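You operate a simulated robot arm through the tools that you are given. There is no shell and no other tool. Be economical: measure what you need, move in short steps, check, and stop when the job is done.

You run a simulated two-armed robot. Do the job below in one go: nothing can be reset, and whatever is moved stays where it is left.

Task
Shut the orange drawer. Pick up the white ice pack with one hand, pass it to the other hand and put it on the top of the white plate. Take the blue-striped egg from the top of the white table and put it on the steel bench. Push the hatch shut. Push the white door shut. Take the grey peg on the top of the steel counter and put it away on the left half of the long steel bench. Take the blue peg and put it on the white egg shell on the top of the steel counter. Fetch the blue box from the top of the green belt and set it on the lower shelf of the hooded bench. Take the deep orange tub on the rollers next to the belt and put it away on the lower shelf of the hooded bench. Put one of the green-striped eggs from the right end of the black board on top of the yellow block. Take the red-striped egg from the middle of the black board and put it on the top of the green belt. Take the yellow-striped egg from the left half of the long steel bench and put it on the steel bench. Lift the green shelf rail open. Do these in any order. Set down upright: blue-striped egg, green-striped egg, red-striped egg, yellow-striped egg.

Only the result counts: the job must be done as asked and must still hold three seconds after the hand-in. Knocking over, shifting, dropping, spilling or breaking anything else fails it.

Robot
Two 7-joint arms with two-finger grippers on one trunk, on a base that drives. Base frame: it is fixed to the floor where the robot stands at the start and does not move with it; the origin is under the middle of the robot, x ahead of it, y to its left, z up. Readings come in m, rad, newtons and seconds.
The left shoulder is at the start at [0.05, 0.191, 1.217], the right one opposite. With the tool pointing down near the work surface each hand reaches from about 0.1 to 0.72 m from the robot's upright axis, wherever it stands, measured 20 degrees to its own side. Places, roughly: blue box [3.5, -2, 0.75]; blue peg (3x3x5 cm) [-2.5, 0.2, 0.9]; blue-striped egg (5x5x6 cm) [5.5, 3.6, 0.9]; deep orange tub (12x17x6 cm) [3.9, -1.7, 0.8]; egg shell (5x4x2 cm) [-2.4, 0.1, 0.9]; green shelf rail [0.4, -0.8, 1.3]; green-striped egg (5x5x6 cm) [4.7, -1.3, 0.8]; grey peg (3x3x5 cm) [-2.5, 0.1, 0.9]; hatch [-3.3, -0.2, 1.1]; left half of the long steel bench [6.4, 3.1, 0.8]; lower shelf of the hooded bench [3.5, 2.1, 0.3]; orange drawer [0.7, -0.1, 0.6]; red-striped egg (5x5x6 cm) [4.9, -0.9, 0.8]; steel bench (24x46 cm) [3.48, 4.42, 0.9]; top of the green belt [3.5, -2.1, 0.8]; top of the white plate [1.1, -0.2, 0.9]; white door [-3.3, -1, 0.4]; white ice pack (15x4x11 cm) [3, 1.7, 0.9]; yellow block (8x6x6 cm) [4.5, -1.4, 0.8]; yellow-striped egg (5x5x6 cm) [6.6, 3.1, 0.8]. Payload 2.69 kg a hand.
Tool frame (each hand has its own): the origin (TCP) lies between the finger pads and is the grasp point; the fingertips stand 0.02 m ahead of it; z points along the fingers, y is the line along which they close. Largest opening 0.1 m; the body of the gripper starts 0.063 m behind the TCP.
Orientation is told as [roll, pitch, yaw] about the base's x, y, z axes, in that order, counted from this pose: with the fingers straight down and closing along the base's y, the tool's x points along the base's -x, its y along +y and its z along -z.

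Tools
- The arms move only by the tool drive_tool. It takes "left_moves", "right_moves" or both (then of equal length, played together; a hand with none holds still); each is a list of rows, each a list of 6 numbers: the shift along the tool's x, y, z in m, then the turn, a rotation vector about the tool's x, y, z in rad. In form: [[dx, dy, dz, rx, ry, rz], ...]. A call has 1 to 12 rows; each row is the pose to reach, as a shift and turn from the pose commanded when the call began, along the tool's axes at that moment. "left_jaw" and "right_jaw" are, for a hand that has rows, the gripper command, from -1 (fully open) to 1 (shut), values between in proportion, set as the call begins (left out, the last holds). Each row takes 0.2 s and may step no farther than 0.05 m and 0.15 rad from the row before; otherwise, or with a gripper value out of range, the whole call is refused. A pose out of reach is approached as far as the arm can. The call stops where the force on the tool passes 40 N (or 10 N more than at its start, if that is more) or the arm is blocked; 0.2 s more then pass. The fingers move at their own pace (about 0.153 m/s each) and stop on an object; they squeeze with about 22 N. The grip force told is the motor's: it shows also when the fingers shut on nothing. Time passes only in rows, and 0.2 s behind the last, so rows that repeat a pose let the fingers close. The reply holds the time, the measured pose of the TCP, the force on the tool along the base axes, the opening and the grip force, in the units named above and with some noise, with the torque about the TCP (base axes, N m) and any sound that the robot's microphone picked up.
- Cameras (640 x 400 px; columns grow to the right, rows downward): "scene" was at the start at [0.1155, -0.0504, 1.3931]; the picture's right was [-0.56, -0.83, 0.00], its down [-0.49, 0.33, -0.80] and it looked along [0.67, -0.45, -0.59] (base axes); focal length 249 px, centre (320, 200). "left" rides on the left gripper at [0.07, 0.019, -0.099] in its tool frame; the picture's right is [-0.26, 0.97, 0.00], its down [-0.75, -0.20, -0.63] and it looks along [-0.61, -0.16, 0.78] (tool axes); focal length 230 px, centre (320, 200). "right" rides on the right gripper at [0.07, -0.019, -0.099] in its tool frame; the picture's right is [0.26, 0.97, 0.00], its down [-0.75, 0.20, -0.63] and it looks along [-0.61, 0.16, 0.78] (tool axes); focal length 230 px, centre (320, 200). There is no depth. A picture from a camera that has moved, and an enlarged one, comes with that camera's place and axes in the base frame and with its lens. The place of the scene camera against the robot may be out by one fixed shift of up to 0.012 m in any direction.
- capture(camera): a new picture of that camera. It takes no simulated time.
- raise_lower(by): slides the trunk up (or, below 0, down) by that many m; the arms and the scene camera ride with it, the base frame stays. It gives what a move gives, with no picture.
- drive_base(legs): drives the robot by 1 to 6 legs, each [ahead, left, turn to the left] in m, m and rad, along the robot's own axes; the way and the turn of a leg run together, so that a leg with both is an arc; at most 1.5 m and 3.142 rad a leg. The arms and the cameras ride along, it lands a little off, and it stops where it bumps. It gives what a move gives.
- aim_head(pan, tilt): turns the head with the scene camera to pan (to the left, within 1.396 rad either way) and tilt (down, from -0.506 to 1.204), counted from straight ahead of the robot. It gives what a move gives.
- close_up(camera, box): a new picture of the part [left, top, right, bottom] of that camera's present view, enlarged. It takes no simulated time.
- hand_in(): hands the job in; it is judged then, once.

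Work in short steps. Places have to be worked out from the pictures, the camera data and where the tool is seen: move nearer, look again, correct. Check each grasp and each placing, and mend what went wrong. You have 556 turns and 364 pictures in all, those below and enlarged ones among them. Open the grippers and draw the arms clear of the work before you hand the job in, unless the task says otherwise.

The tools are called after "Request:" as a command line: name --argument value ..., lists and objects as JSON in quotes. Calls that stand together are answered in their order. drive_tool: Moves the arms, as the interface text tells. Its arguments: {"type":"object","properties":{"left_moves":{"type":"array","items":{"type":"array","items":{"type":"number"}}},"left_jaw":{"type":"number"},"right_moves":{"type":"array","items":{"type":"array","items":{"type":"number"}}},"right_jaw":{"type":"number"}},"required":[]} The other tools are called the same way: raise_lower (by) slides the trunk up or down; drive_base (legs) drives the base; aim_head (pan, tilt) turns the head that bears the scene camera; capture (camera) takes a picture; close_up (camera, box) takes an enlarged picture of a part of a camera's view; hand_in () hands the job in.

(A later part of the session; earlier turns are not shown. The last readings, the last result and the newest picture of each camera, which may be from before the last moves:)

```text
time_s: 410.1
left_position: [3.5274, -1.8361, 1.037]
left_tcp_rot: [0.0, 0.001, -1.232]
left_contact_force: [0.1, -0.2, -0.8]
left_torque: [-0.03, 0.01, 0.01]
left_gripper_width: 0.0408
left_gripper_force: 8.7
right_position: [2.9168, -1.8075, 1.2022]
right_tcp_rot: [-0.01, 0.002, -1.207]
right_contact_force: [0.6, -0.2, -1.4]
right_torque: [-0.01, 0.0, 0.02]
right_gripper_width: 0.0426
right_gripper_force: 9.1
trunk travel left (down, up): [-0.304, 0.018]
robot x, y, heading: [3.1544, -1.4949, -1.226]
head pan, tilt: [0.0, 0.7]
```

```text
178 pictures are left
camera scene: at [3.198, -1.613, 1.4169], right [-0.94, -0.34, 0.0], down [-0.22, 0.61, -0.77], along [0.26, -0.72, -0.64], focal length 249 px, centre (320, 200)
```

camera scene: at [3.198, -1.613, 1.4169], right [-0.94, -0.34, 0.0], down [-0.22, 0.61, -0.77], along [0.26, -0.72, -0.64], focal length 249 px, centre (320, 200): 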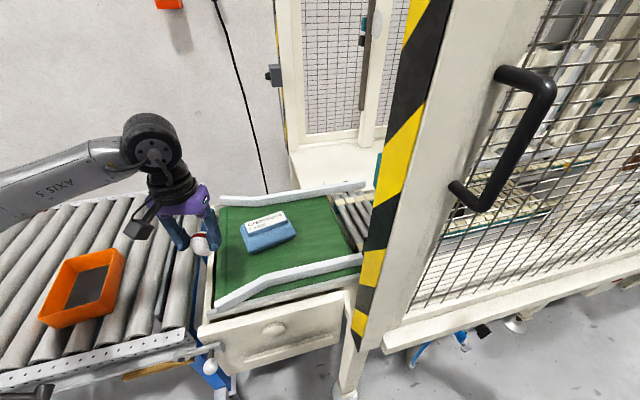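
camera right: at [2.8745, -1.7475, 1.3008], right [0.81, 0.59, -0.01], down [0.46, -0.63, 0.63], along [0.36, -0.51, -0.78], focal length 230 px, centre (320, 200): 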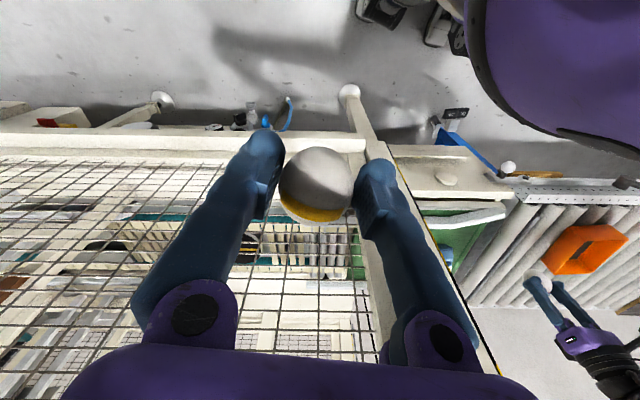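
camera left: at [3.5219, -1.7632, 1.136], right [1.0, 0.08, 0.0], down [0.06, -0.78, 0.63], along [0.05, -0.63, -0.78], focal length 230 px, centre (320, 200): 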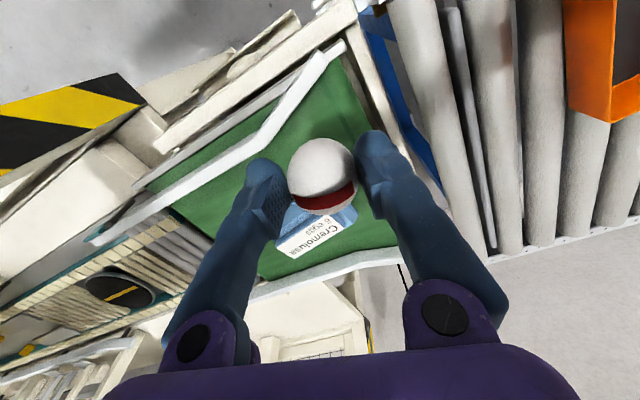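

Step slightly too long; repeating with smaller steps.

Request:
drive_tool --left_moves '[[-0.03, -0.033, 0, 0, 0, 0], [-0.06, -0.066, 0, 0, 0, 0], [-0.09, -0.099, 0, 0, 0, 0], [-0.12, -0.132, 0, 0, 0, 0], [-0.15, -0.165, 0, 0, 0, 0], [-0.18, -0.198, 0, 0, 0, 0], [-0.2, -0.225, 0, 0, 0, 0]]'

Request:
capture --camera "left"

Request:
capture --camera "scene"

```text
time_s: 411.6
left_position: [3.38, -2.1003, 1.037]
left_tcp_rot: [0.002, 0.0, -1.235]
left_contact_force: [-0.2, -0.1, -0.5]
left_torque: [0.02, -0.01, 0.01]
left_gripper_width: 0.0407
left_gripper_force: 8.8
right_position: [2.9151, -1.8079, 1.2009]
right_tcp_rot: [-0.008, 0.002, -1.206]
right_contact_force: [-0.4, -0.2, -1.2]
right_torque: [0.03, -0.05, 0.0]
right_gripper_width: 0.0427
right_gripper_force: 9.4
trunk travel left (down, up): [-0.304, 0.018]
robot x, y, heading: [3.1526, -1.4945, -1.228]
head pan, tilt: [0.0, 0.7]
```

```text
177 pictures are left
camera left: at [3.3745, -2.0278, 1.1343], right [1.0, 0.07, 0.0], down [0.06, -0.77, 0.63], along [0.05, -0.63, -0.78], focal length 230 px, centre (320, 200)
```

left: 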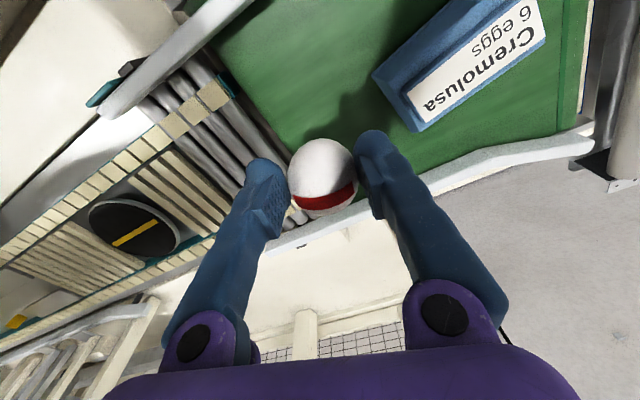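

```text
176 pictures are left
camera scene: at [3.1959, -1.6134, 1.4169], right [-0.94, -0.34, 0.0], down [-0.21, 0.61, -0.77], along [0.26, -0.72, -0.64], focal length 249 px, centre (320, 200)
```

scene: 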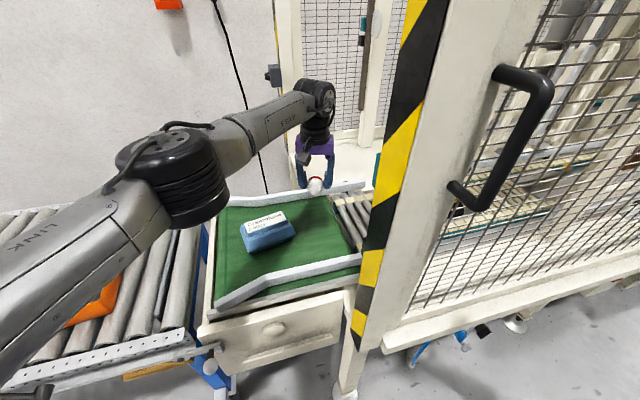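

The spot below is clear belt. Lowering to 2 cm above it.

Request:
drive_tool --left_moves '[[0, 0, 0.045, 0, 0, 0], [0, 0, 0.09, 0, 0, 0], [0, 0, 0.13, 0, 0, 0], [0, 0, 0.16, 0, 0, 0]]'

Request:
capture --camera "left"

Request:
close_up --camera "scene" --box '[220, 160, 380, 300]'

```text
time_s: 412.6
left_position: [3.3869, -2.0858, 0.8927]
left_tcp_rot: [0.0, 0.0, -1.233]
left_contact_force: [0.2, -0.6, -0.1]
left_torque: [0.0, 0.02, -0.03]
left_gripper_width: 0.0404
left_gripper_force: 9.4
left hand out of reach, approached as far as the arm can: row 2, 3, 4
right_position: [2.9162, -1.8066, 1.2007]
right_tcp_rot: [-0.009, 0.003, -1.208]
right_contact_force: [-1.2, 0.7, -0.6]
right_torque: [0.04, -0.04, 0.03]
right_gripper_width: 0.0428
right_gripper_force: 9.1
trunk travel left (down, up): [-0.304, 0.018]
robot x, y, heading: [3.1579, -1.4958, -1.228]
head pan, tilt: [0.0, 0.7]
```

```text
175 pictures are left
camera left: at [3.3804, -2.0116, 0.991], right [1.0, 0.08, 0.0], down [0.06, -0.77, 0.63], along [0.05, -0.63, -0.78], focal length 230 px, centre (320, 200)
```

left: 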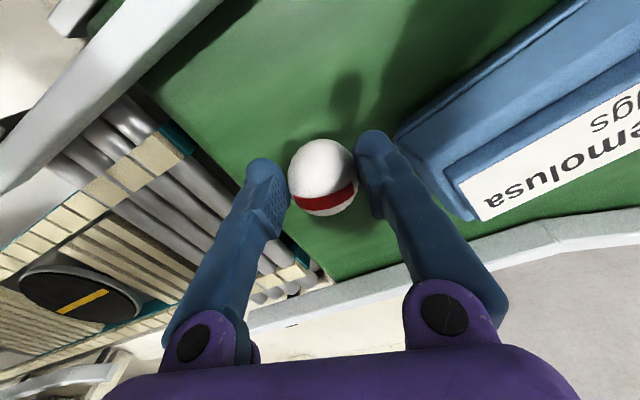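

```text
2.86 times, centred on (300, 230) of scene
camera zoom: at [3.1972, -1.6131, 1.417], right [-0.94, -0.34, 0.0], down [-0.22, 0.61, -0.77], along [0.26, -0.72, -0.64], focal length 713 px, centre (377, 114)
```

zoom: 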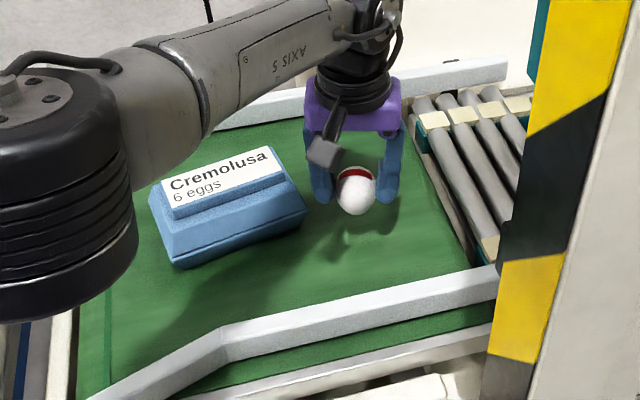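

Reach limit again; I lower the trunk 3 cm and look at the gap.

Request:
raise_lower --by -0.03

Request:
close_up --camera "scene" --box '[220, 160, 380, 300]'

```text
time_s: 413.4
left_position: [3.3878, -2.0828, 0.8617]
left_tcp_rot: [0.0, 0.002, -1.233]
left_contact_force: [0.3, 0.8, -0.5]
left_torque: [0.0, -0.01, 0.0]
left_gripper_width: 0.0406
left_gripper_force: 9.5
right_position: [2.9171, -1.8057, 1.1724]
right_tcp_rot: [-0.01, 0.002, -1.206]
right_contact_force: [0.6, 0.3, -0.5]
right_torque: [0.03, -0.01, -0.01]
right_gripper_width: 0.0426
right_gripper_force: 8.8
trunk travel left (down, up): [-0.274, 0.048]
robot x, y, heading: [3.1539, -1.4947, -1.228]
head pan, tilt: [0.0, 0.7]
```

```text
2.86 times, centred on (300, 230) of scene
camera zoom: at [3.1983, -1.6128, 1.3869], right [-0.94, -0.34, 0.0], down [-0.22, 0.61, -0.77], along [0.26, -0.72, -0.64], focal length 713 px, centre (377, 114)
```

zoom: 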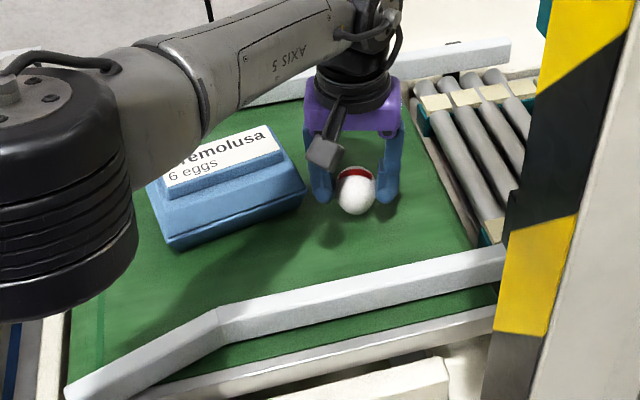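

Still a small gap; lowering a centimetre at a time.

Request:
raise_lower --by -0.012

Request:
raise_lower --by -0.008

```text
time_s: 414.0
left_position: [3.3865, -2.0841, 0.8521]
left_tcp_rot: [0.001, -0.005, -1.233]
left_contact_force: [-1.1, -1.3, 11.2]
left_torque: [-0.13, -0.06, -0.02]
left_gripper_width: 0.0414
left_gripper_force: 8.9
right_position: [2.9169, -1.806, 1.1608]
right_tcp_rot: [-0.011, 0.001, -1.207]
right_contact_force: [-0.1, 0.2, -1.1]
right_torque: [0.0, -0.02, -0.01]
right_gripper_width: 0.0426
right_gripper_force: 8.8
trunk travel left (down, up): [-0.262, 0.06]
robot x, y, heading: [3.1528, -1.4929, -1.227]
head pan, tilt: [0.0, 0.7]
```

```text
time_s: 414.6
left_position: [3.3876, -2.0833, 0.8403]
left_tcp_rot: [-0.001, 0.003, -1.232]
left_contact_force: [-1.0, -0.6, -0.2]
left_torque: [-0.04, 0.03, -0.03]
left_gripper_width: 0.0412
left_gripper_force: 8.8
right_position: [2.9172, -1.8072, 1.1517]
right_tcp_rot: [-0.01, 0.002, -1.206]
right_contact_force: [0.5, -0.3, -0.6]
right_torque: [0.01, -0.01, 0.03]
right_gripper_width: 0.0426
right_gripper_force: 8.6
trunk travel left (down, up): [-0.254, 0.068]
robot x, y, heading: [3.1507, -1.4941, -1.231]
head pan, tilt: [0.0, 0.7]
```

Contact was at z≈0.852; the egg slid slightly up in the grip. I check and then release.

Request:
close_up --camera "left" --box '[240, 110, 400, 240]'

Request:
close_up --camera "scene" --box '[270, 170, 340, 230]'

```text
3.08 times, centred on (320, 175) of left
camera zoom: at [3.3815, -2.0109, 0.9394], right [1.0, 0.08, 0.0], down [0.06, -0.78, 0.63], along [0.05, -0.62, -0.78], focal length 708 px, centre (320, 277)
```

zoom: 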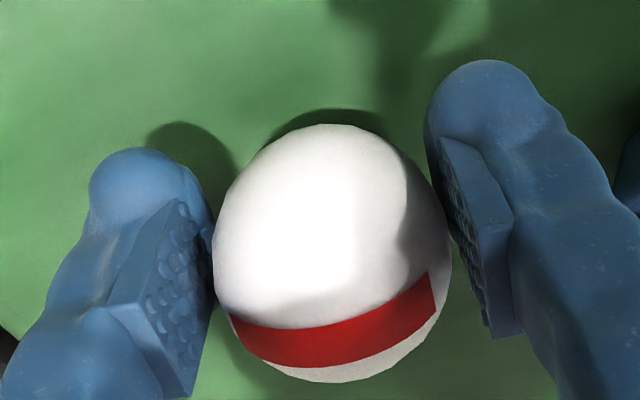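

```text
6.67 times, centred on (305, 200) of scene
camera zoom: at [3.1983, -1.6131, 1.3666], right [-0.94, -0.34, 0.0], down [-0.22, 0.61, -0.76], along [0.26, -0.72, -0.64], focal length 1663 px, centre (420, 200)
```

zoom: 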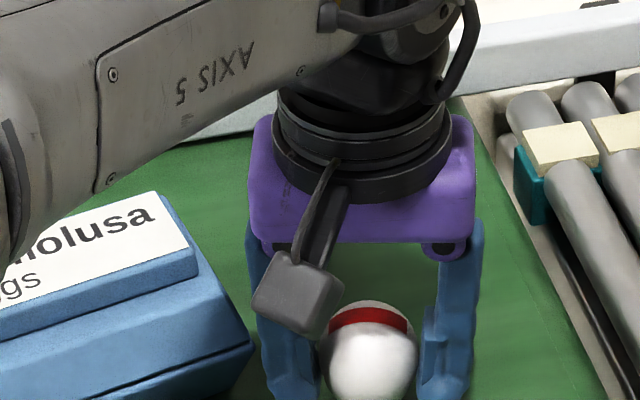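

Egg is down on the belt. I open and rise by the trunk.

Request:
drive_tool --left_moves '[[0, 0, -0.001, 0, 0, 0], [0, 0, -0.001, 0, 0, 0], [0, 0, -0.001, 0, 0, 0]]' --left_jaw -0.3

Request:
close_up --camera "left" --box '[240, 110, 400, 240]'

```text
time_s: 415.4
left_position: [3.3879, -2.085, 0.8437]
left_tcp_rot: [0.0, 0.002, -1.231]
left_contact_force: [0.5, 0.0, 0.2]
left_torque: [-0.04, 0.0, 0.01]
left_gripper_width: 0.0651
left_gripper_force: 0.1
right_position: [2.9163, -1.8068, 1.1527]
right_tcp_rot: [-0.011, 0.001, -1.206]
right_contact_force: [0.1, -0.3, -0.5]
right_torque: [0.01, 0.0, 0.01]
right_gripper_width: 0.0426
right_gripper_force: 9.0
trunk travel left (down, up): [-0.254, 0.068]
robot x, y, heading: [3.1537, -1.4941, -1.229]
head pan, tilt: [0.0, 0.7]
```

```text
3.08 times, centred on (320, 175) of left
camera zoom: at [3.3816, -2.0115, 0.9418], right [1.0, 0.08, 0.0], down [0.06, -0.78, 0.63], along [0.05, -0.63, -0.78], focal length 708 px, centre (320, 277)
```

zoom: 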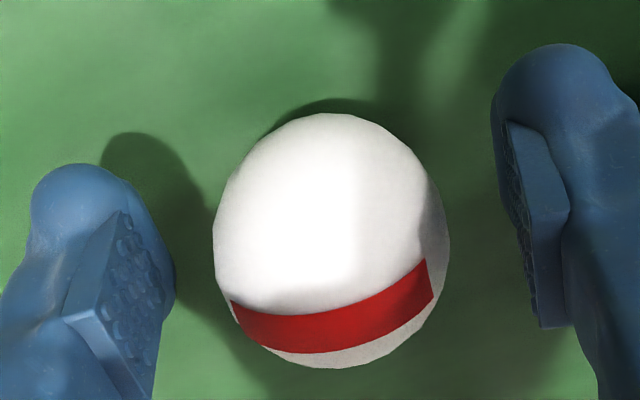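

The egg stands. I raise the hand and position it above the blue box to study the grasp.

Request:
drive_tool --left_moves '[[0, 0, -0.04, 0, 0, 0], [0, 0, -0.09, 0, 0, 0], [0, 0, -0.14, 0, 0, 0], [0.02, 0.03, -0.17, 0, 0, 0], [0.035, 0.07, -0.19, 0, 0, 0], [0.04, 0.11, -0.2, 0, 0, 0], [0.04, 0.14, -0.2, 0, 0, 0]]'

Request:
capture --camera "left"

Request:
close_up --camera "scene" --box '[200, 140, 360, 280]'

```text
time_s: 417.0
left_position: [3.5063, -1.9989, 1.0439]
left_tcp_rot: [0.001, 0.001, -1.232]
left_contact_force: [-0.1, 0.1, 0.3]
left_torque: [0.03, 0.01, -0.02]
left_gripper_width: 0.0652
left_gripper_force: 0.2
right_position: [2.9168, -1.8066, 1.1525]
right_tcp_rot: [-0.01, 0.001, -1.206]
right_contact_force: [0.1, 0.4, 0.4]
right_torque: [0.03, 0.01, 0.01]
right_gripper_width: 0.0424
right_gripper_force: 9.2
trunk travel left (down, up): [-0.254, 0.068]
robot x, y, heading: [3.1534, -1.4919, -1.221]
head pan, tilt: [0.0, 0.7]
```

```text
169 pictures are left
camera left: at [3.5003, -1.9268, 1.1426], right [1.0, 0.08, 0.0], down [0.06, -0.78, 0.63], along [0.05, -0.63, -0.78], focal length 230 px, centre (320, 200)
```

left: 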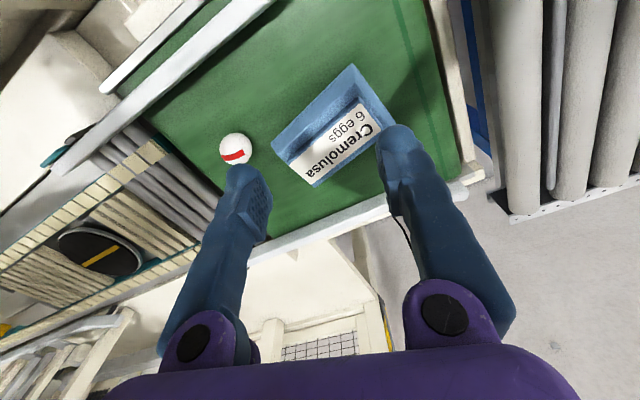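

```text
2.86 times, centred on (280, 210) of scene
camera zoom: at [3.1988, -1.6129, 1.3669], right [-0.94, -0.34, 0.0], down [-0.22, 0.61, -0.76], along [0.26, -0.72, -0.64], focal length 713 px, centre (434, 171)
```

zoom: 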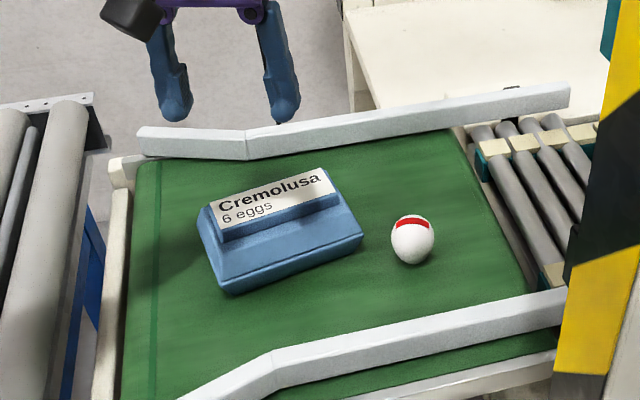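

Box centre ≈[3.527,-2.052], long axis at ~50°, raised label block on top. I rotate the left hand to close across its short side and centre over it.

Request:
drive_tool --left_moves '[[-0.008, 0.001, 0, 0, 0, 0.148], [-0.016, 0.002, 0, 0, 0, 0.296], [-0.024, 0.003, 0, 0, 0, 0.445], [-0.032, 0.004, 0, 0, 0, 0.594], [-0.04, 0.005, 0, 0, 0, 0.743], [-0.05, 0.005, 0, 0, 0, 0.892], [-0.058, 0.005, 0, 0, 0, 1.04]]' --left_jaw -1

Request:
capture --camera "left"

```text
time_s: 418.6
left_position: [3.5192, -2.0277, 1.0432]
left_tcp_rot: [0.0, -0.001, -1.777]
left_contact_force: [-0.3, -0.9, 0.0]
left_torque: [0.0, -0.01, 0.04]
left_gripper_width: 0.1
left_gripper_force: 0.1
left hand out of reach, approached as far as the arm can: row 5, 6, 7
right_position: [2.9168, -1.8078, 1.1518]
right_tcp_rot: [-0.01, 0.001, -1.206]
right_contact_force: [-0.1, 0.9, -1.0]
right_torque: [-0.01, -0.02, 0.04]
right_gripper_width: 0.0427
right_gripper_force: 9.0
trunk travel left (down, up): [-0.254, 0.068]
robot x, y, heading: [3.1547, -1.4947, -1.231]
head pan, tilt: [0.0, 0.7]
```

```text
167 pictures are left
camera left: at [3.551, -1.9623, 1.1426], right [0.89, -0.45, 0.0], down [-0.35, -0.69, 0.63], along [-0.28, -0.56, -0.78], focal length 230 px, centre (320, 200)
```

left: 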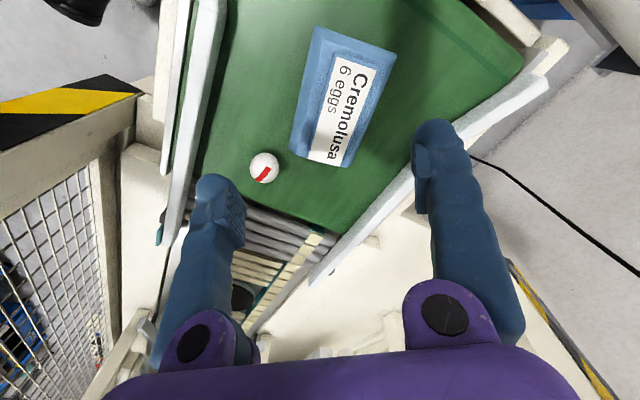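

The wrist stops at yaw −1.78 (0.5 rad short). I retract the left hand and turn the base right 0.5 rad to gain the missing rotation.

Request:
drive_tool --left_moves '[[0.04, 0.01, -0.02, 0, 0, 0], [0.08, 0.02, -0.03, 0, 0, 0], [0.12, 0.03, -0.03, 0, 0, 0], [0.16, 0.05, -0.03, 0, 0, 0], [0.2, 0.07, -0.03, 0, 0, 0], [0.24, 0.09, -0.03, 0, 0, 0]]'

Request:
drive_base --legs '[[0, 0, -0.52]]'

Request:
aim_head --pan 0.5 --tilt 0.7

Request:
capture --camera "scene"

```text
time_s: 420.0
left_position: [3.6557, -1.8076, 1.0733]
left_tcp_rot: [-0.001, 0.001, -1.776]
left_contact_force: [-0.2, 0.0, -0.4]
left_torque: [-0.01, 0.0, 0.0]
left_gripper_width: 0.0996
left_gripper_force: 0.0
right_position: [2.9171, -1.8058, 1.1528]
right_tcp_rot: [-0.01, 0.001, -1.206]
right_contact_force: [0.3, 0.8, -0.4]
right_torque: [-0.01, -0.01, 0.0]
right_gripper_width: 0.0425
right_gripper_force: 9.2
trunk travel left (down, up): [-0.254, 0.068]
robot x, y, heading: [3.1549, -1.4946, -1.23]
head pan, tilt: [0.0, 0.7]
```

```text
time_s: 421.8
left_position: [3.4335, -2.0154, 1.0736]
left_tcp_rot: [-0.002, 0.002, -2.29]
left_contact_force: [0.0, 0.5, 0.5]
left_torque: [0.04, 0.02, 0.02]
left_gripper_width: 0.1003
left_gripper_force: 0.0
right_position: [2.7934, -1.6484, 1.1518]
right_tcp_rot: [-0.009, 0.002, -1.723]
right_contact_force: [-0.4, -0.6, 0.3]
right_torque: [-0.04, 0.0, 0.0]
right_gripper_width: 0.0426
right_gripper_force: 9.0
trunk travel left (down, up): [-0.254, 0.068]
robot x, y, heading: [3.1524, -1.495, -1.745]
head pan, tilt: [0.0, 0.7]
```

```text
time_s: 422.8
left_position: [3.4366, -2.015, 1.0718]
left_tcp_rot: [0.0, 0.0, -2.291]
left_contact_force: [0.0, -0.2, 0.4]
left_torque: [0.0, 0.0, 0.02]
left_gripper_width: 0.1
left_gripper_force: 0.1
right_position: [2.7932, -1.649, 1.1508]
right_tcp_rot: [-0.011, 0.002, -1.722]
right_contact_force: [-0.7, 0.4, -0.4]
right_torque: [-0.01, 0.02, 0.02]
right_gripper_width: 0.0425
right_gripper_force: 9.2
trunk travel left (down, up): [-0.254, 0.068]
robot x, y, heading: [3.1527, -1.4934, -1.741]
head pan, tilt: [0.499, 0.7]
```

```text
166 pictures are left
camera scene: at [3.1764, -1.6152, 1.3669], right [-0.95, -0.32, 0.0], down [-0.21, 0.61, -0.76], along [0.24, -0.72, -0.64], focal length 249 px, centre (320, 200)
```

scene: 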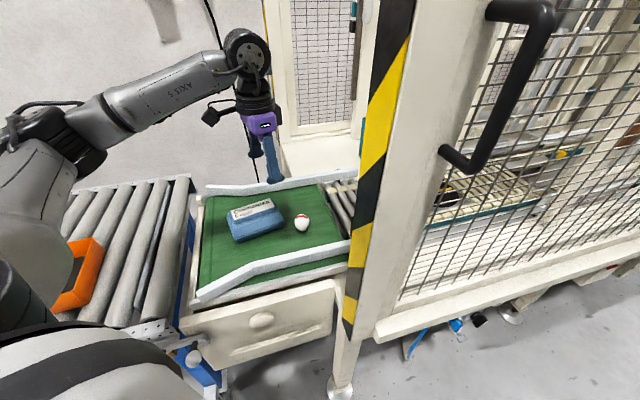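

Yaw is right now (−2.29). I move over the box and check.

Request:
drive_tool --left_moves '[[0.015, 0.04, 0, 0, 0, 0], [0.034, 0.08, 0, 0, 0, 0], [0.034, 0.0946, 0.02, 0, 0, 0]]'

Request:
capture --camera "left"

```text
time_s: 423.6
left_position: [3.4348, -2.0143, 1.0726]
left_tcp_rot: [0.001, 0.001, -2.291]
left_contact_force: [0.0, -0.2, -0.6]
left_torque: [0.02, 0.01, 0.0]
left_gripper_width: 0.1001
left_gripper_force: 0.1
left hand out of reach, approached as far as the arm can: row 1, 2, 3
right_position: [2.7929, -1.6492, 1.1514]
right_tcp_rot: [-0.01, 0.002, -1.722]
right_contact_force: [-0.3, 0.6, -0.9]
right_torque: [0.06, 0.0, 0.01]
right_gripper_width: 0.0426
right_gripper_force: 9.1
trunk travel left (down, up): [-0.254, 0.068]
robot x, y, heading: [3.1528, -1.4925, -1.743]
head pan, tilt: [0.499, 0.7]
```

```text
165 pictures are left
camera left: at [3.4945, -1.975, 1.1718], right [0.56, -0.83, 0.0], down [-0.65, -0.43, 0.63], along [-0.52, -0.35, -0.78], focal length 230 px, centre (320, 200)
```

left: 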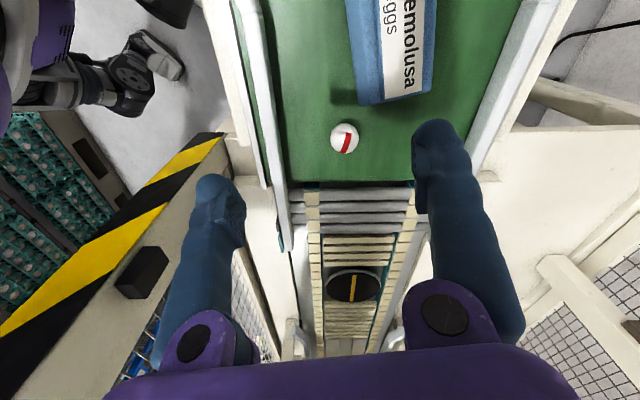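

The command still holds the unreachable turn; I first undo the excess rotation so command and pose agree.

Request:
drive_tool --left_moves '[[0, 0, 0, 0, 0, -0.14], [0, 0, 0, 0, 0, -0.28], [0, 0, 0, 0, 0, -0.42], [0, 0, 0, 0, 0, -0.5]]'

```text
time_s: 424.6
left_position: [3.4357, -2.0165, 1.0743]
left_tcp_rot: [0.0, 0.001, -1.79]
left_contact_force: [-0.2, 0.2, 1.4]
left_torque: [0.01, -0.01, 0.0]
left_gripper_width: 0.0999
left_gripper_force: 0.1
right_position: [2.7928, -1.6498, 1.1526]
right_tcp_rot: [-0.01, 0.002, -1.721]
right_contact_force: [-0.5, 0.8, -0.5]
right_torque: [-0.01, 0.03, 0.0]
right_gripper_width: 0.0426
right_gripper_force: 9.2
trunk travel left (down, up): [-0.254, 0.068]
robot x, y, heading: [3.1559, -1.4954, -1.743]
head pan, tilt: [0.499, 0.7]
```

Rotation range depends on the forearm direction, so I shift the base left 0.28 m and back 0.12 m so that the forearm points along the box.

Request:
drive_base --legs '[[-0.12, 0, 0], [0, 0.28, 0]]'

Request:
capture --camera "left"

```text
time_s: 427.5
left_position: [3.6035, -1.9247, 1.0745]
left_tcp_rot: [0.001, 0.001, -1.804]
left_contact_force: [0.1, 0.7, -0.3]
left_torque: [-0.02, -0.04, -0.03]
left_gripper_width: 0.1001
left_gripper_force: 0.0
right_position: [2.9643, -1.5498, 1.1521]
right_tcp_rot: [-0.01, 0.003, -1.731]
right_contact_force: [-0.5, -0.3, 0.0]
right_torque: [0.04, -0.03, 0.0]
right_gripper_width: 0.0426
right_gripper_force: 8.7
trunk travel left (down, up): [-0.254, 0.068]
robot x, y, heading: [3.3254, -1.4008, -1.755]
head pan, tilt: [0.499, 0.7]
stopped in leg 2: the robot was blocked; the commanded pose is now the measured one
```

```text
164 pictures are left
camera left: at [3.637, -1.8603, 1.1739], right [0.88, -0.47, 0.0], down [-0.37, -0.69, 0.63], along [-0.3, -0.55, -0.78], focal length 230 px, centre (320, 200)
```

left: 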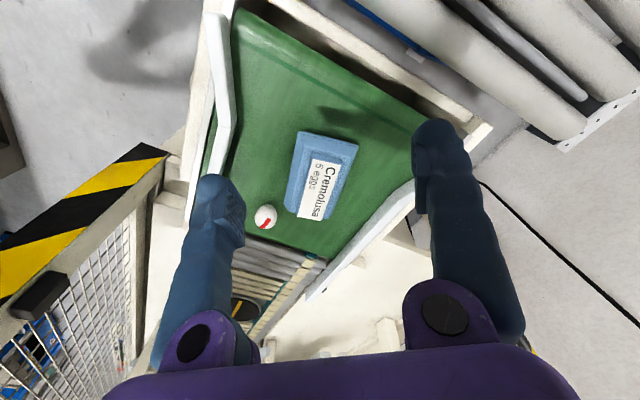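

I was blocked a little early, but this may do. I move over the box while turning the hand as far as it goes.

Request:
drive_tool --left_moves '[[-0.035, -0.01, 0, 0, 0, 0.11], [-0.07, -0.02, 0, 0, 0, 0.22], [-0.105, -0.03, 0, 0, 0, 0.33], [-0.137, -0.038, 0, 0, 0, 0.44]]'

Request:
capture --camera "left"

Request:
capture --camera "scene"

```text
time_s: 428.5
left_position: [3.5379, -2.0183, 1.0758]
left_tcp_rot: [-0.002, 0.003, -2.209]
left_contact_force: [0.5, 0.5, -0.6]
left_torque: [0.02, 0.01, -0.02]
left_gripper_width: 0.0998
left_gripper_force: 0.1
left hand out of reach, approached as far as the arm can: row 4
right_position: [2.9642, -1.5495, 1.1523]
right_tcp_rot: [-0.009, 0.001, -1.732]
right_contact_force: [-0.3, 0.9, -0.5]
right_torque: [0.01, -0.01, -0.01]
right_gripper_width: 0.0429
right_gripper_force: 8.6
trunk travel left (down, up): [-0.254, 0.068]
robot x, y, heading: [3.3283, -1.3953, -1.752]
head pan, tilt: [0.499, 0.7]
```

```text
163 pictures are left
camera left: at [3.5933, -1.9729, 1.1744], right [0.62, -0.78, 0.0], down [-0.61, -0.49, 0.63], along [-0.49, -0.39, -0.78], focal length 230 px, centre (320, 200)
```

left: 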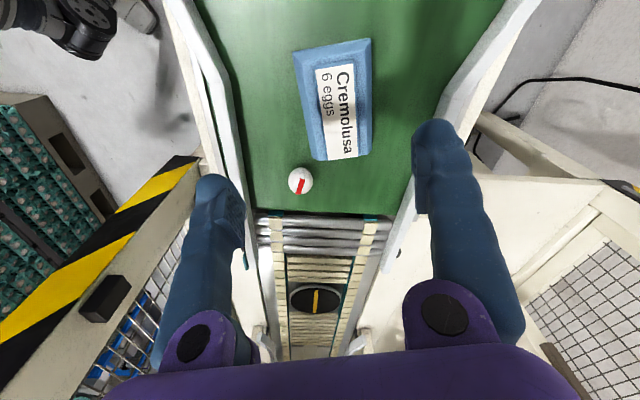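

```text
162 pictures are left
camera scene: at [3.3486, -1.5195, 1.367], right [-0.95, -0.31, 0.0], down [-0.2, 0.61, -0.77], along [0.24, -0.73, -0.64], focal length 249 px, centre (320, 200)
```

scene: 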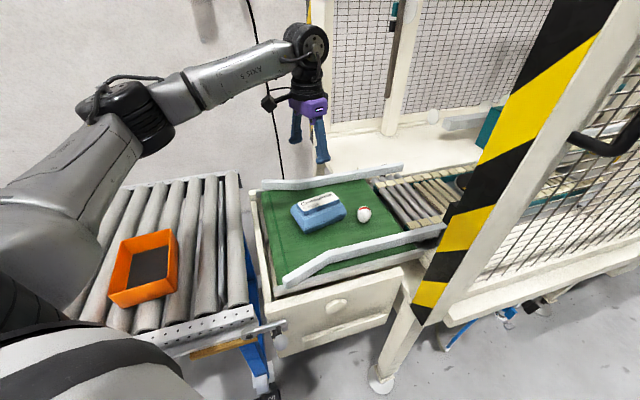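

The hand is now aligned with the box (within a few degrees). I centre over it and descend; plan: grip the raised label block.

Request:
drive_tool --left_moves '[[-0.012, 0.007, 0.02, 0, 0, 0], [-0.024, 0.0143, 0.04, 0, 0, 0], [-0.024, 0.0143, 0.08, 0, 0, 0], [-0.024, 0.0143, 0.12, 0, 0, 0]]' --left_jaw -0.6

Request:
capture --camera "left"

```text
time_s: 429.5
left_position: [3.5525, -2.0189, 1.0533]
left_tcp_rot: [0.02, -0.007, -2.193]
left_contact_force: [0.2, 0.2, 0.0]
left_torque: [-0.01, 0.0, 0.06]
left_gripper_width: 0.08
left_gripper_force: 0.1
left hand out of reach, approached as far as the arm can: row 1, 2, 3, 4
right_position: [2.966, -1.5504, 1.1525]
right_tcp_rot: [-0.009, 0.002, -1.733]
right_contact_force: [0.1, 0.7, -1.2]
right_torque: [0.0, 0.05, 0.0]
right_gripper_width: 0.0426
right_gripper_force: 8.6
trunk travel left (down, up): [-0.254, 0.068]
robot x, y, heading: [3.3271, -1.3952, -1.754]
head pan, tilt: [0.499, 0.7]
```

```text
161 pictures are left
camera left: at [3.6068, -1.9713, 1.1508], right [0.63, -0.77, 0.02], down [-0.61, -0.48, 0.63], along [-0.48, -0.41, -0.78], focal length 230 px, centre (320, 200)
```

left: 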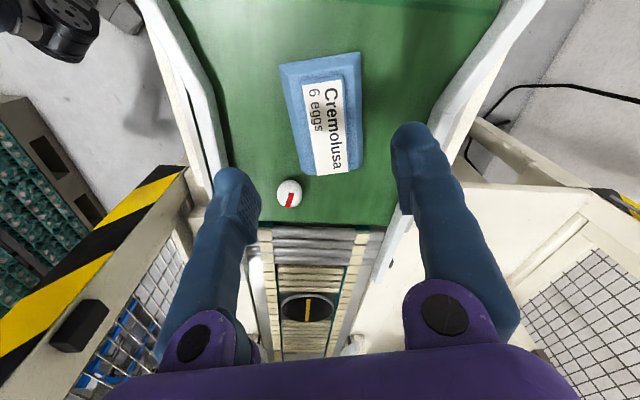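

The wrist limit binds here; I give back 0.14 rad of rotation (the box can align itself) and descend.

Request:
drive_tool --left_moves '[[0, 0, 0, 0, 0, -0.07], [-0.016, 0, 0, 0, 0, -0.14], [-0.031, 0.0, 0.02, 0, 0, -0.14], [-0.031, 0.0, 0.06, 0, 0, -0.14], [-0.031, 0.0, 0.09, 0, 0, -0.14]]'

Request:
capture --camera "left"

```text
time_s: 430.7
left_position: [3.5322, -2.0478, 0.9671]
left_tcp_rot: [0.022, -0.005, -2.054]
left_contact_force: [-0.6, 0.0, -0.9]
left_torque: [0.0, 0.02, -0.01]
left_gripper_width: 0.08
left_gripper_force: 0.1
right_position: [2.9653, -1.5506, 1.152]
right_tcp_rot: [-0.013, 0.001, -1.732]
right_contact_force: [0.6, 0.1, -1.2]
right_torque: [0.04, -0.03, 0.03]
right_gripper_width: 0.0427
right_gripper_force: 8.9
trunk travel left (down, up): [-0.254, 0.068]
robot x, y, heading: [3.3282, -1.3992, -1.756]
head pan, tilt: [0.499, 0.7]
```

```text
160 pictures are left
camera left: at [3.5795, -1.9929, 1.0652], right [0.74, -0.68, 0.02], down [-0.54, -0.56, 0.63], along [-0.41, -0.47, -0.78], focal length 230 px, centre (320, 200)
```

left: 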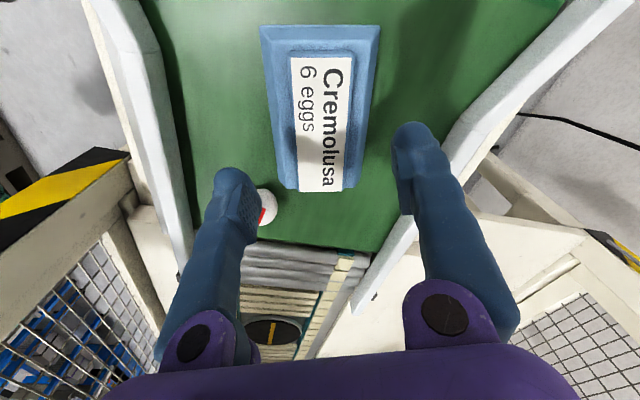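

Nicely aligned now; the raised block is ~5 cm wide. Descend to bring the tips beside it.

Request:
drive_tool --left_moves '[[0.006, 0, 0.03, 0, 0, 0], [0.008, 0, 0.055, 0, 0, 0], [0.008, 0, 0.068, 0, 0, 0]]'

Request:
capture --camera "left"

```text
time_s: 431.5
left_position: [3.539, -2.0391, 0.8973]
left_tcp_rot: [0.021, -0.006, -2.056]
left_contact_force: [-0.6, 0.3, -0.9]
left_torque: [-0.03, 0.03, 0.02]
left_gripper_width: 0.0799
left_gripper_force: 0.2
right_position: [2.965, -1.5496, 1.1528]
right_tcp_rot: [-0.011, 0.001, -1.731]
right_contact_force: [0.9, -0.4, -0.8]
right_torque: [0.01, -0.01, 0.0]
right_gripper_width: 0.0426
right_gripper_force: 8.9
trunk travel left (down, up): [-0.254, 0.068]
robot x, y, heading: [3.3265, -1.3982, -1.756]
head pan, tilt: [0.499, 0.7]
```

```text
159 pictures are left
camera left: at [3.5869, -1.9852, 0.996], right [0.74, -0.68, 0.02], down [-0.54, -0.56, 0.63], along [-0.41, -0.48, -0.78], focal length 230 px, centre (320, 200)
```

left: 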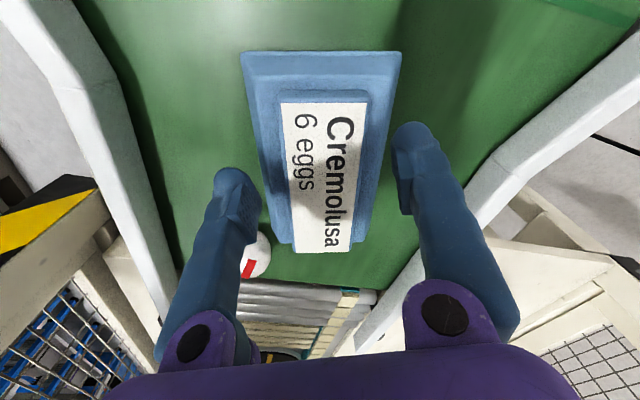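

Block is between the fingers. I lower 1 cm more and close.

Request:
drive_tool --left_moves '[[0, 0, 0.005, 0, 0, 0], [0, 0, 0.01, 0, 0, 0]]'

Request:
drive_tool --left_moves '[[0, 0, 0, 0, 0, 0], [0, 0, 0, 0, 0, 0], [0, 0, 0, 0, 0, 0]]' --left_jaw 1

Request:
capture --camera "left"

```text
time_s: 432.1
left_position: [3.5383, -2.0404, 0.8886]
left_tcp_rot: [0.022, -0.004, -2.055]
left_contact_force: [0.0, 0.4, -0.6]
left_torque: [0.0, -0.01, 0.01]
left_gripper_width: 0.0803
left_gripper_force: 0.0
right_position: [2.965, -1.5501, 1.1522]
right_tcp_rot: [-0.009, 0.002, -1.732]
right_contact_force: [-0.9, -0.1, 0.1]
right_torque: [-0.02, -0.02, -0.02]
right_gripper_width: 0.0426
right_gripper_force: 9.4
trunk travel left (down, up): [-0.254, 0.068]
robot x, y, heading: [3.3263, -1.3986, -1.757]
head pan, tilt: [0.499, 0.7]
```

```text
time_s: 432.9
left_position: [3.5362, -2.0384, 0.8928]
left_tcp_rot: [0.019, -0.011, -2.056]
left_contact_force: [-4.3, 7.7, 20.6]
left_torque: [0.23, 0.13, -0.06]
left_gripper_width: 0.0064
left_gripper_force: 21.8
right_position: [2.963, -1.5474, 1.1523]
right_tcp_rot: [-0.008, 0.0, -1.734]
right_contact_force: [-0.9, 0.2, -0.5]
right_torque: [0.04, -0.02, 0.01]
right_gripper_width: 0.0427
right_gripper_force: 9.1
trunk travel left (down, up): [-0.254, 0.068]
robot x, y, heading: [3.3267, -1.3979, -1.755]
head pan, tilt: [0.499, 0.7]
```

```text
158 pictures are left
camera left: at [3.584, -1.9827, 0.9906], right [0.73, -0.68, 0.02], down [-0.54, -0.56, 0.63], along [-0.42, -0.48, -0.77], focal length 230 px, centre (320, 200)
```

left: 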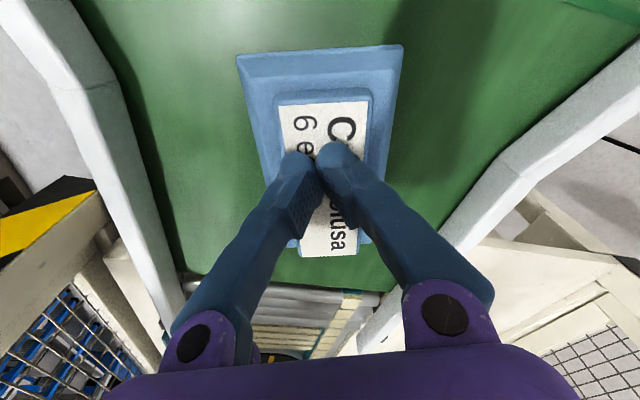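

The fingers closed over the top (top z≈0.873). I raise, reopen and go 1.5 cm lower.

Request:
drive_tool --left_moves '[[0, 0, -0.02, 0, 0, 0], [0, 0, -0.02, 0, 0, 0], [0, 0, -0.02, 0, 0, 0], [0.004, 0, 0.0, 0, 0, 0], [0.004, 0, 0.013, 0, 0, 0]]' --left_jaw -0.6

Request:
capture --camera "left"

```text
time_s: 434.1
left_position: [3.5421, -2.0368, 0.8757]
left_tcp_rot: [0.021, -0.006, -2.054]
left_contact_force: [0.1, 0.2, 0.1]
left_torque: [-0.03, -0.01, 0.0]
left_gripper_width: 0.0799
left_gripper_force: 0.1
right_position: [2.9646, -1.5516, 1.1523]
right_tcp_rot: [-0.011, 0.0, -1.731]
right_contact_force: [-0.5, 0.6, -0.7]
right_torque: [0.03, 0.0, 0.0]
right_gripper_width: 0.0425
right_gripper_force: 9.0
trunk travel left (down, up): [-0.254, 0.068]
robot x, y, heading: [3.3274, -1.4023, -1.754]
head pan, tilt: [0.499, 0.7]
```

```text
157 pictures are left
camera left: at [3.5887, -1.9816, 0.9746], right [0.74, -0.68, 0.02], down [-0.54, -0.56, 0.63], along [-0.41, -0.47, -0.78], focal length 230 px, centre (320, 200)
```

left: 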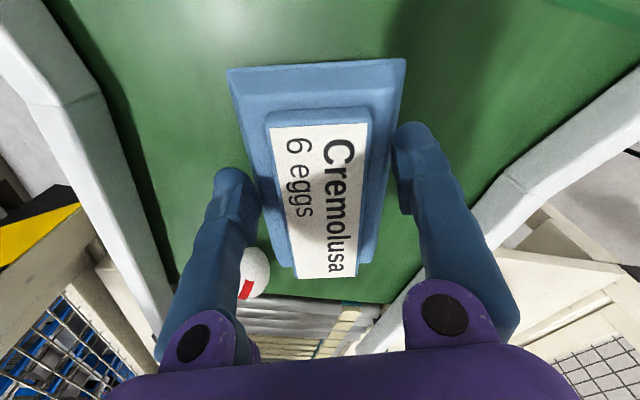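

Tips are now beside the raised block. Close and test.

Request:
drive_tool --left_moves '[[0, 0, 0, 0, 0, 0], [0, 0, 0, 0, 0, 0], [0, 0, 0, 0, 0, 0]]' --left_jaw 1

Request:
capture --camera "left"

```text
time_s: 434.9
left_position: [3.5431, -2.0382, 0.8814]
left_tcp_rot: [0.025, -0.016, -2.053]
left_contact_force: [7.5, -10.8, 29.1]
left_torque: [-0.03, 0.26, -0.31]
left_gripper_width: 0.0531
left_gripper_force: 22.6
right_position: [2.964, -1.5489, 1.1518]
right_tcp_rot: [-0.011, -0.001, -1.733]
right_contact_force: [0.2, -0.3, -1.3]
right_torque: [0.04, 0.0, -0.05]
right_gripper_width: 0.0426
right_gripper_force: 8.7
trunk travel left (down, up): [-0.254, 0.068]
robot x, y, heading: [3.3293, -1.3983, -1.756]
head pan, tilt: [0.499, 0.7]
```

```text
156 pictures are left
camera left: at [3.5893, -1.9818, 0.9789], right [0.74, -0.68, 0.03], down [-0.53, -0.56, 0.64], along [-0.41, -0.48, -0.77], focal length 230 px, centre (320, 200)
```

left: 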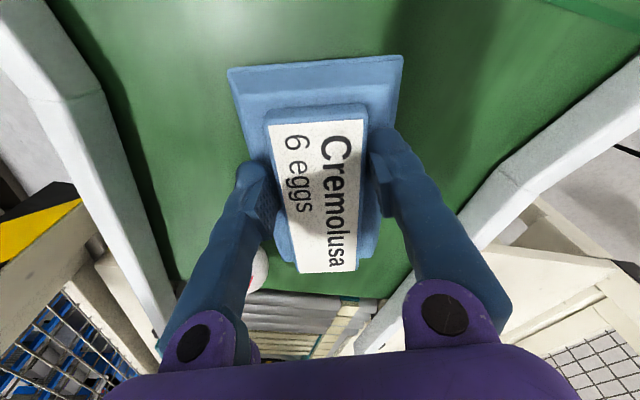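

Gripped at 53 mm. Lift 6 cm and verify.

Request:
drive_tool --left_moves '[[0, 0, -0.02, 0, 0, 0], [0, 0, -0.045, 0, 0, 0], [0, 0, -0.07, 0, 0, 0]]'

Request:
capture --camera "scene"

```text
time_s: 435.7
left_position: [3.5406, -2.0352, 0.9475]
left_tcp_rot: [0.021, -0.003, -2.055]
left_contact_force: [-0.2, -0.6, -4.0]
left_torque: [0.09, -0.05, 0.0]
left_gripper_width: 0.0509
left_gripper_force: 22.1
right_position: [2.9645, -1.5497, 1.1518]
right_tcp_rot: [-0.012, 0.001, -1.731]
right_contact_force: [0.5, 0.9, -0.3]
right_torque: [0.02, 0.0, 0.0]
right_gripper_width: 0.0426
right_gripper_force: 8.8
trunk travel left (down, up): [-0.254, 0.068]
robot x, y, heading: [3.3252, -1.3985, -1.758]
head pan, tilt: [0.499, 0.7]
```

```text
155 pictures are left
camera scene: at [3.3489, -1.5207, 1.3668], right [-0.95, -0.31, 0.0], down [-0.2, 0.61, -0.76], along [0.24, -0.73, -0.64], focal length 249 px, centre (320, 200)
```

scene: 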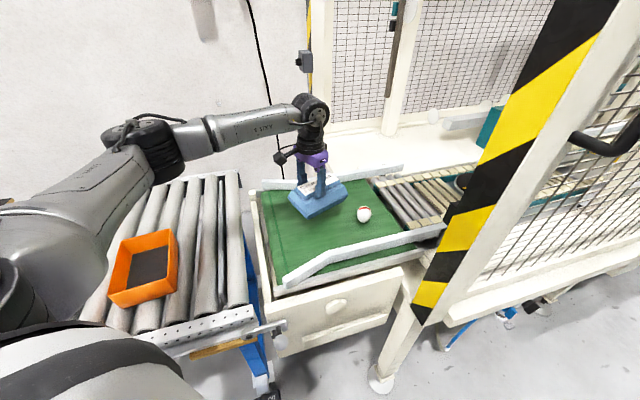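

Box lifted, egg undisturbed. I raise it higher and draw it back toward me, restoring the wrist.

Request:
drive_tool --left_moves '[[0, 0, -0.05, 0, 0, 0], [0, 0, -0.1, 0, 0, 0], [0.03, -0.01, -0.13, 0, 0, -0.05], [0.07, -0.02, -0.15, 0, 0, -0.15], [0.11, -0.03, -0.16, 0, 0, -0.25], [0.15, -0.045, -0.16, 0, 0, -0.3], [0.19, -0.059, -0.16, 0, 0, -0.3]]'

Request:
drive_base --legs '[[-0.3, 0, 0]]'

Request:
capture --camera "scene"

```text
time_s: 437.3
left_position: [3.5743, -1.8376, 1.1044]
left_tcp_rot: [0.018, -0.012, -1.755]
left_contact_force: [-0.6, 0.5, -3.7]
left_torque: [0.1, -0.04, 0.01]
left_gripper_width: 0.0507
left_gripper_force: 22.1
right_position: [2.9652, -1.5511, 1.1518]
right_tcp_rot: [-0.01, 0.002, -1.731]
right_contact_force: [-1.3, 0.2, -0.5]
right_torque: [-0.01, 0.0, 0.0]
right_gripper_width: 0.0425
right_gripper_force: 8.9
trunk travel left (down, up): [-0.254, 0.068]
robot x, y, heading: [3.3292, -1.3989, -1.755]
head pan, tilt: [0.499, 0.7]
```

```text
time_s: 439.4
left_position: [3.6314, -1.535, 1.1035]
left_tcp_rot: [0.016, -0.012, -1.749]
left_contact_force: [-0.4, 0.1, -5.0]
left_torque: [0.09, 0.0, 0.05]
left_gripper_width: 0.0503
left_gripper_force: 21.8
right_position: [3.022, -1.2509, 1.1512]
right_tcp_rot: [-0.011, 0.001, -1.727]
right_contact_force: [-0.1, -0.1, 0.3]
right_torque: [-0.04, -0.03, 0.02]
right_gripper_width: 0.0424
right_gripper_force: 8.3
trunk travel left (down, up): [-0.254, 0.068]
robot x, y, heading: [3.3816, -1.0963, -1.747]
head pan, tilt: [0.499, 0.7]
```

```text
154 pictures are left
camera scene: at [3.4051, -1.218, 1.3669], right [-0.95, -0.32, 0.0], down [-0.2, 0.61, -0.77], along [0.24, -0.73, -0.64], focal length 249 px, centre (320, 200)
```

scene: 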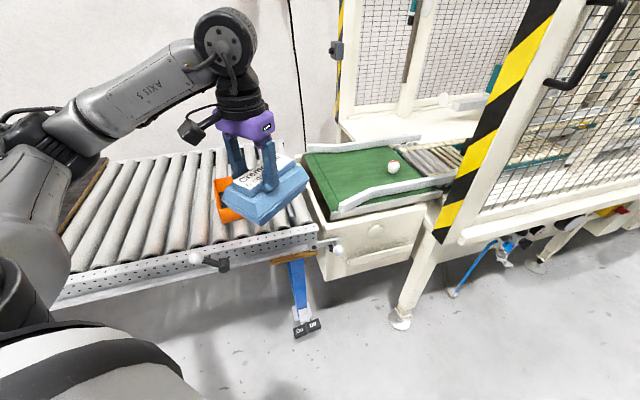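

Now I head for the first aisle: turn round and drive back through the passage.

Request:
drive_base --legs '[[0, 0, -2.358], [1.0, -0.27, 0], [1.2, 0, 0]]'

Request:
aim_head --pan 0.0 --tilt 0.35

Request:
capture --camera "scene"

```text
time_s: 454.6
left_position: [2.0507, 0.8677, 1.1045]
left_tcp_rot: [0.02, -0.012, 2.122]
left_contact_force: [0.8, 0.6, -4.3]
left_torque: [-0.1, -0.07, 0.01]
left_gripper_width: 0.049
left_gripper_force: 22.1
right_position: [2.6984, 1.0625, 1.1498]
right_tcp_rot: [-0.029, -0.019, 2.16]
right_contact_force: [0.4, 0.3, -0.7]
right_torque: [0.02, -0.01, 0.03]
right_gripper_width: 0.0424
right_gripper_force: 9.1
trunk travel left (down, up): [-0.254, 0.068]
robot x, y, heading: [2.5281, 0.7163, 2.121]
head pan, tilt: [0.499, 0.7]
stopped in leg 3: the robot was blocked; the commanded pose is now the measured one
```

```text
time_s: 455.6
left_position: [2.0505, 0.8667, 1.1069]
left_tcp_rot: [0.016, -0.018, 2.125]
left_contact_force: [0.0, 0.2, -4.4]
left_torque: [-0.09, -0.06, 0.0]
left_gripper_width: 0.0487
left_gripper_force: 22.0
right_position: [2.6964, 1.0614, 1.1528]
right_tcp_rot: [-0.026, -0.015, 2.162]
right_contact_force: [-1.0, 0.2, -0.7]
right_torque: [0.0, -0.02, 0.0]
right_gripper_width: 0.0428
right_gripper_force: 8.8
trunk travel left (down, up): [-0.254, 0.068]
robot x, y, heading: [2.5273, 0.7117, 2.13]
head pan, tilt: [0.0, 0.351]
```

```text
153 pictures are left
camera scene: at [2.464, 0.818, 1.3993], right [0.85, 0.53, 0.0], down [0.18, -0.29, -0.94], along [-0.5, 0.8, -0.34], focal length 249 px, centre (320, 200)
```

scene: 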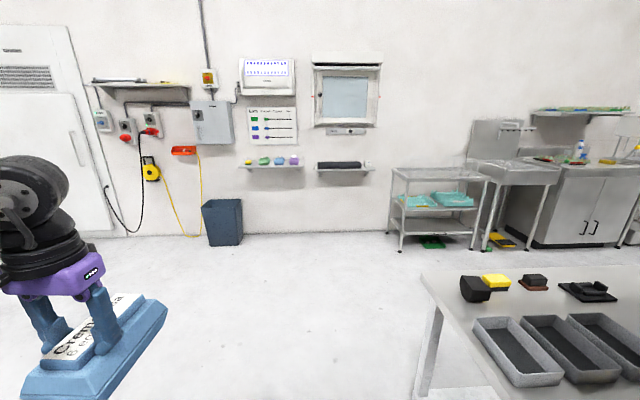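

My right elbow seems to have met the table's shelf post. I shift left 0.15 m and go on.

Request:
drive_base --legs '[[-0.05, 0.14, 0.04], [0.7, 0, 0]]'

Request:
capture --camera "scene"

Request:
capture --camera "right"

```text
time_s: 458.4
left_position: [1.9052, 0.8116, 1.1037]
left_tcp_rot: [0.015, -0.014, 2.153]
left_contact_force: [-0.6, 0.0, -4.3]
left_torque: [-0.14, -0.07, -0.02]
left_gripper_width: 0.0488
left_gripper_force: 21.3
right_position: [2.5477, 1.0232, 1.1492]
right_tcp_rot: [-0.036, -0.011, 2.182]
right_contact_force: [0.3, -0.9, -0.6]
right_torque: [-0.02, 0.01, 0.04]
right_gripper_width: 0.0427
right_gripper_force: 9.0
trunk travel left (down, up): [-0.254, 0.068]
robot x, y, heading: [2.3856, 0.6716, 2.157]
head pan, tilt: [0.0, 0.351]
stopped in leg 2: the robot was blocked; the commanded pose is now the measured one
```

```text
152 pictures are left
camera scene: at [2.3175, 0.775, 1.399], right [0.83, 0.55, 0.0], down [0.19, -0.28, -0.94], along [-0.52, 0.78, -0.34], focal length 249 px, centre (320, 200)
```

scene: 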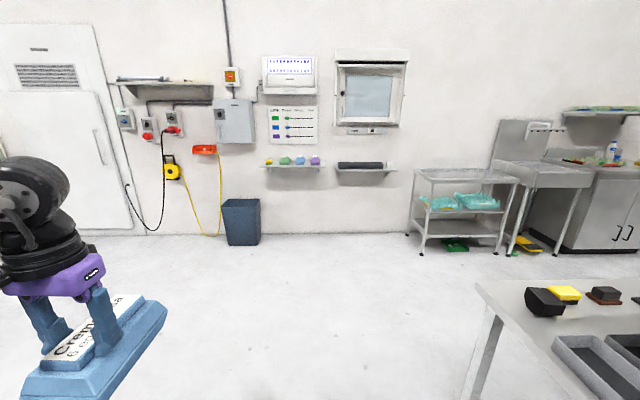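

```text
151 pictures are left
camera right: at [2.6, 0.9752, 1.2479], right [-0.64, -0.76, -0.04], down [-0.61, 0.48, 0.63], along [-0.46, 0.43, -0.78], focal length 230 px, centre (320, 200)
```

right: 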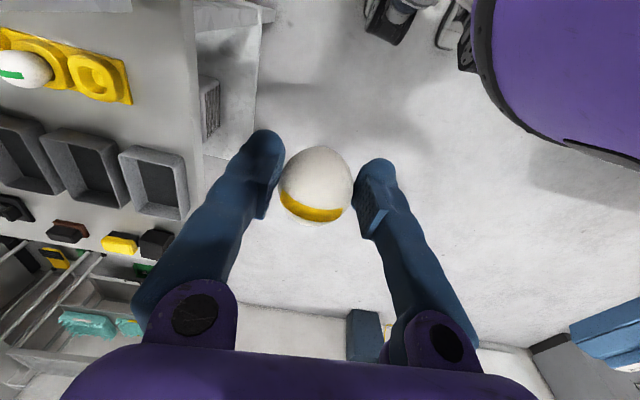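

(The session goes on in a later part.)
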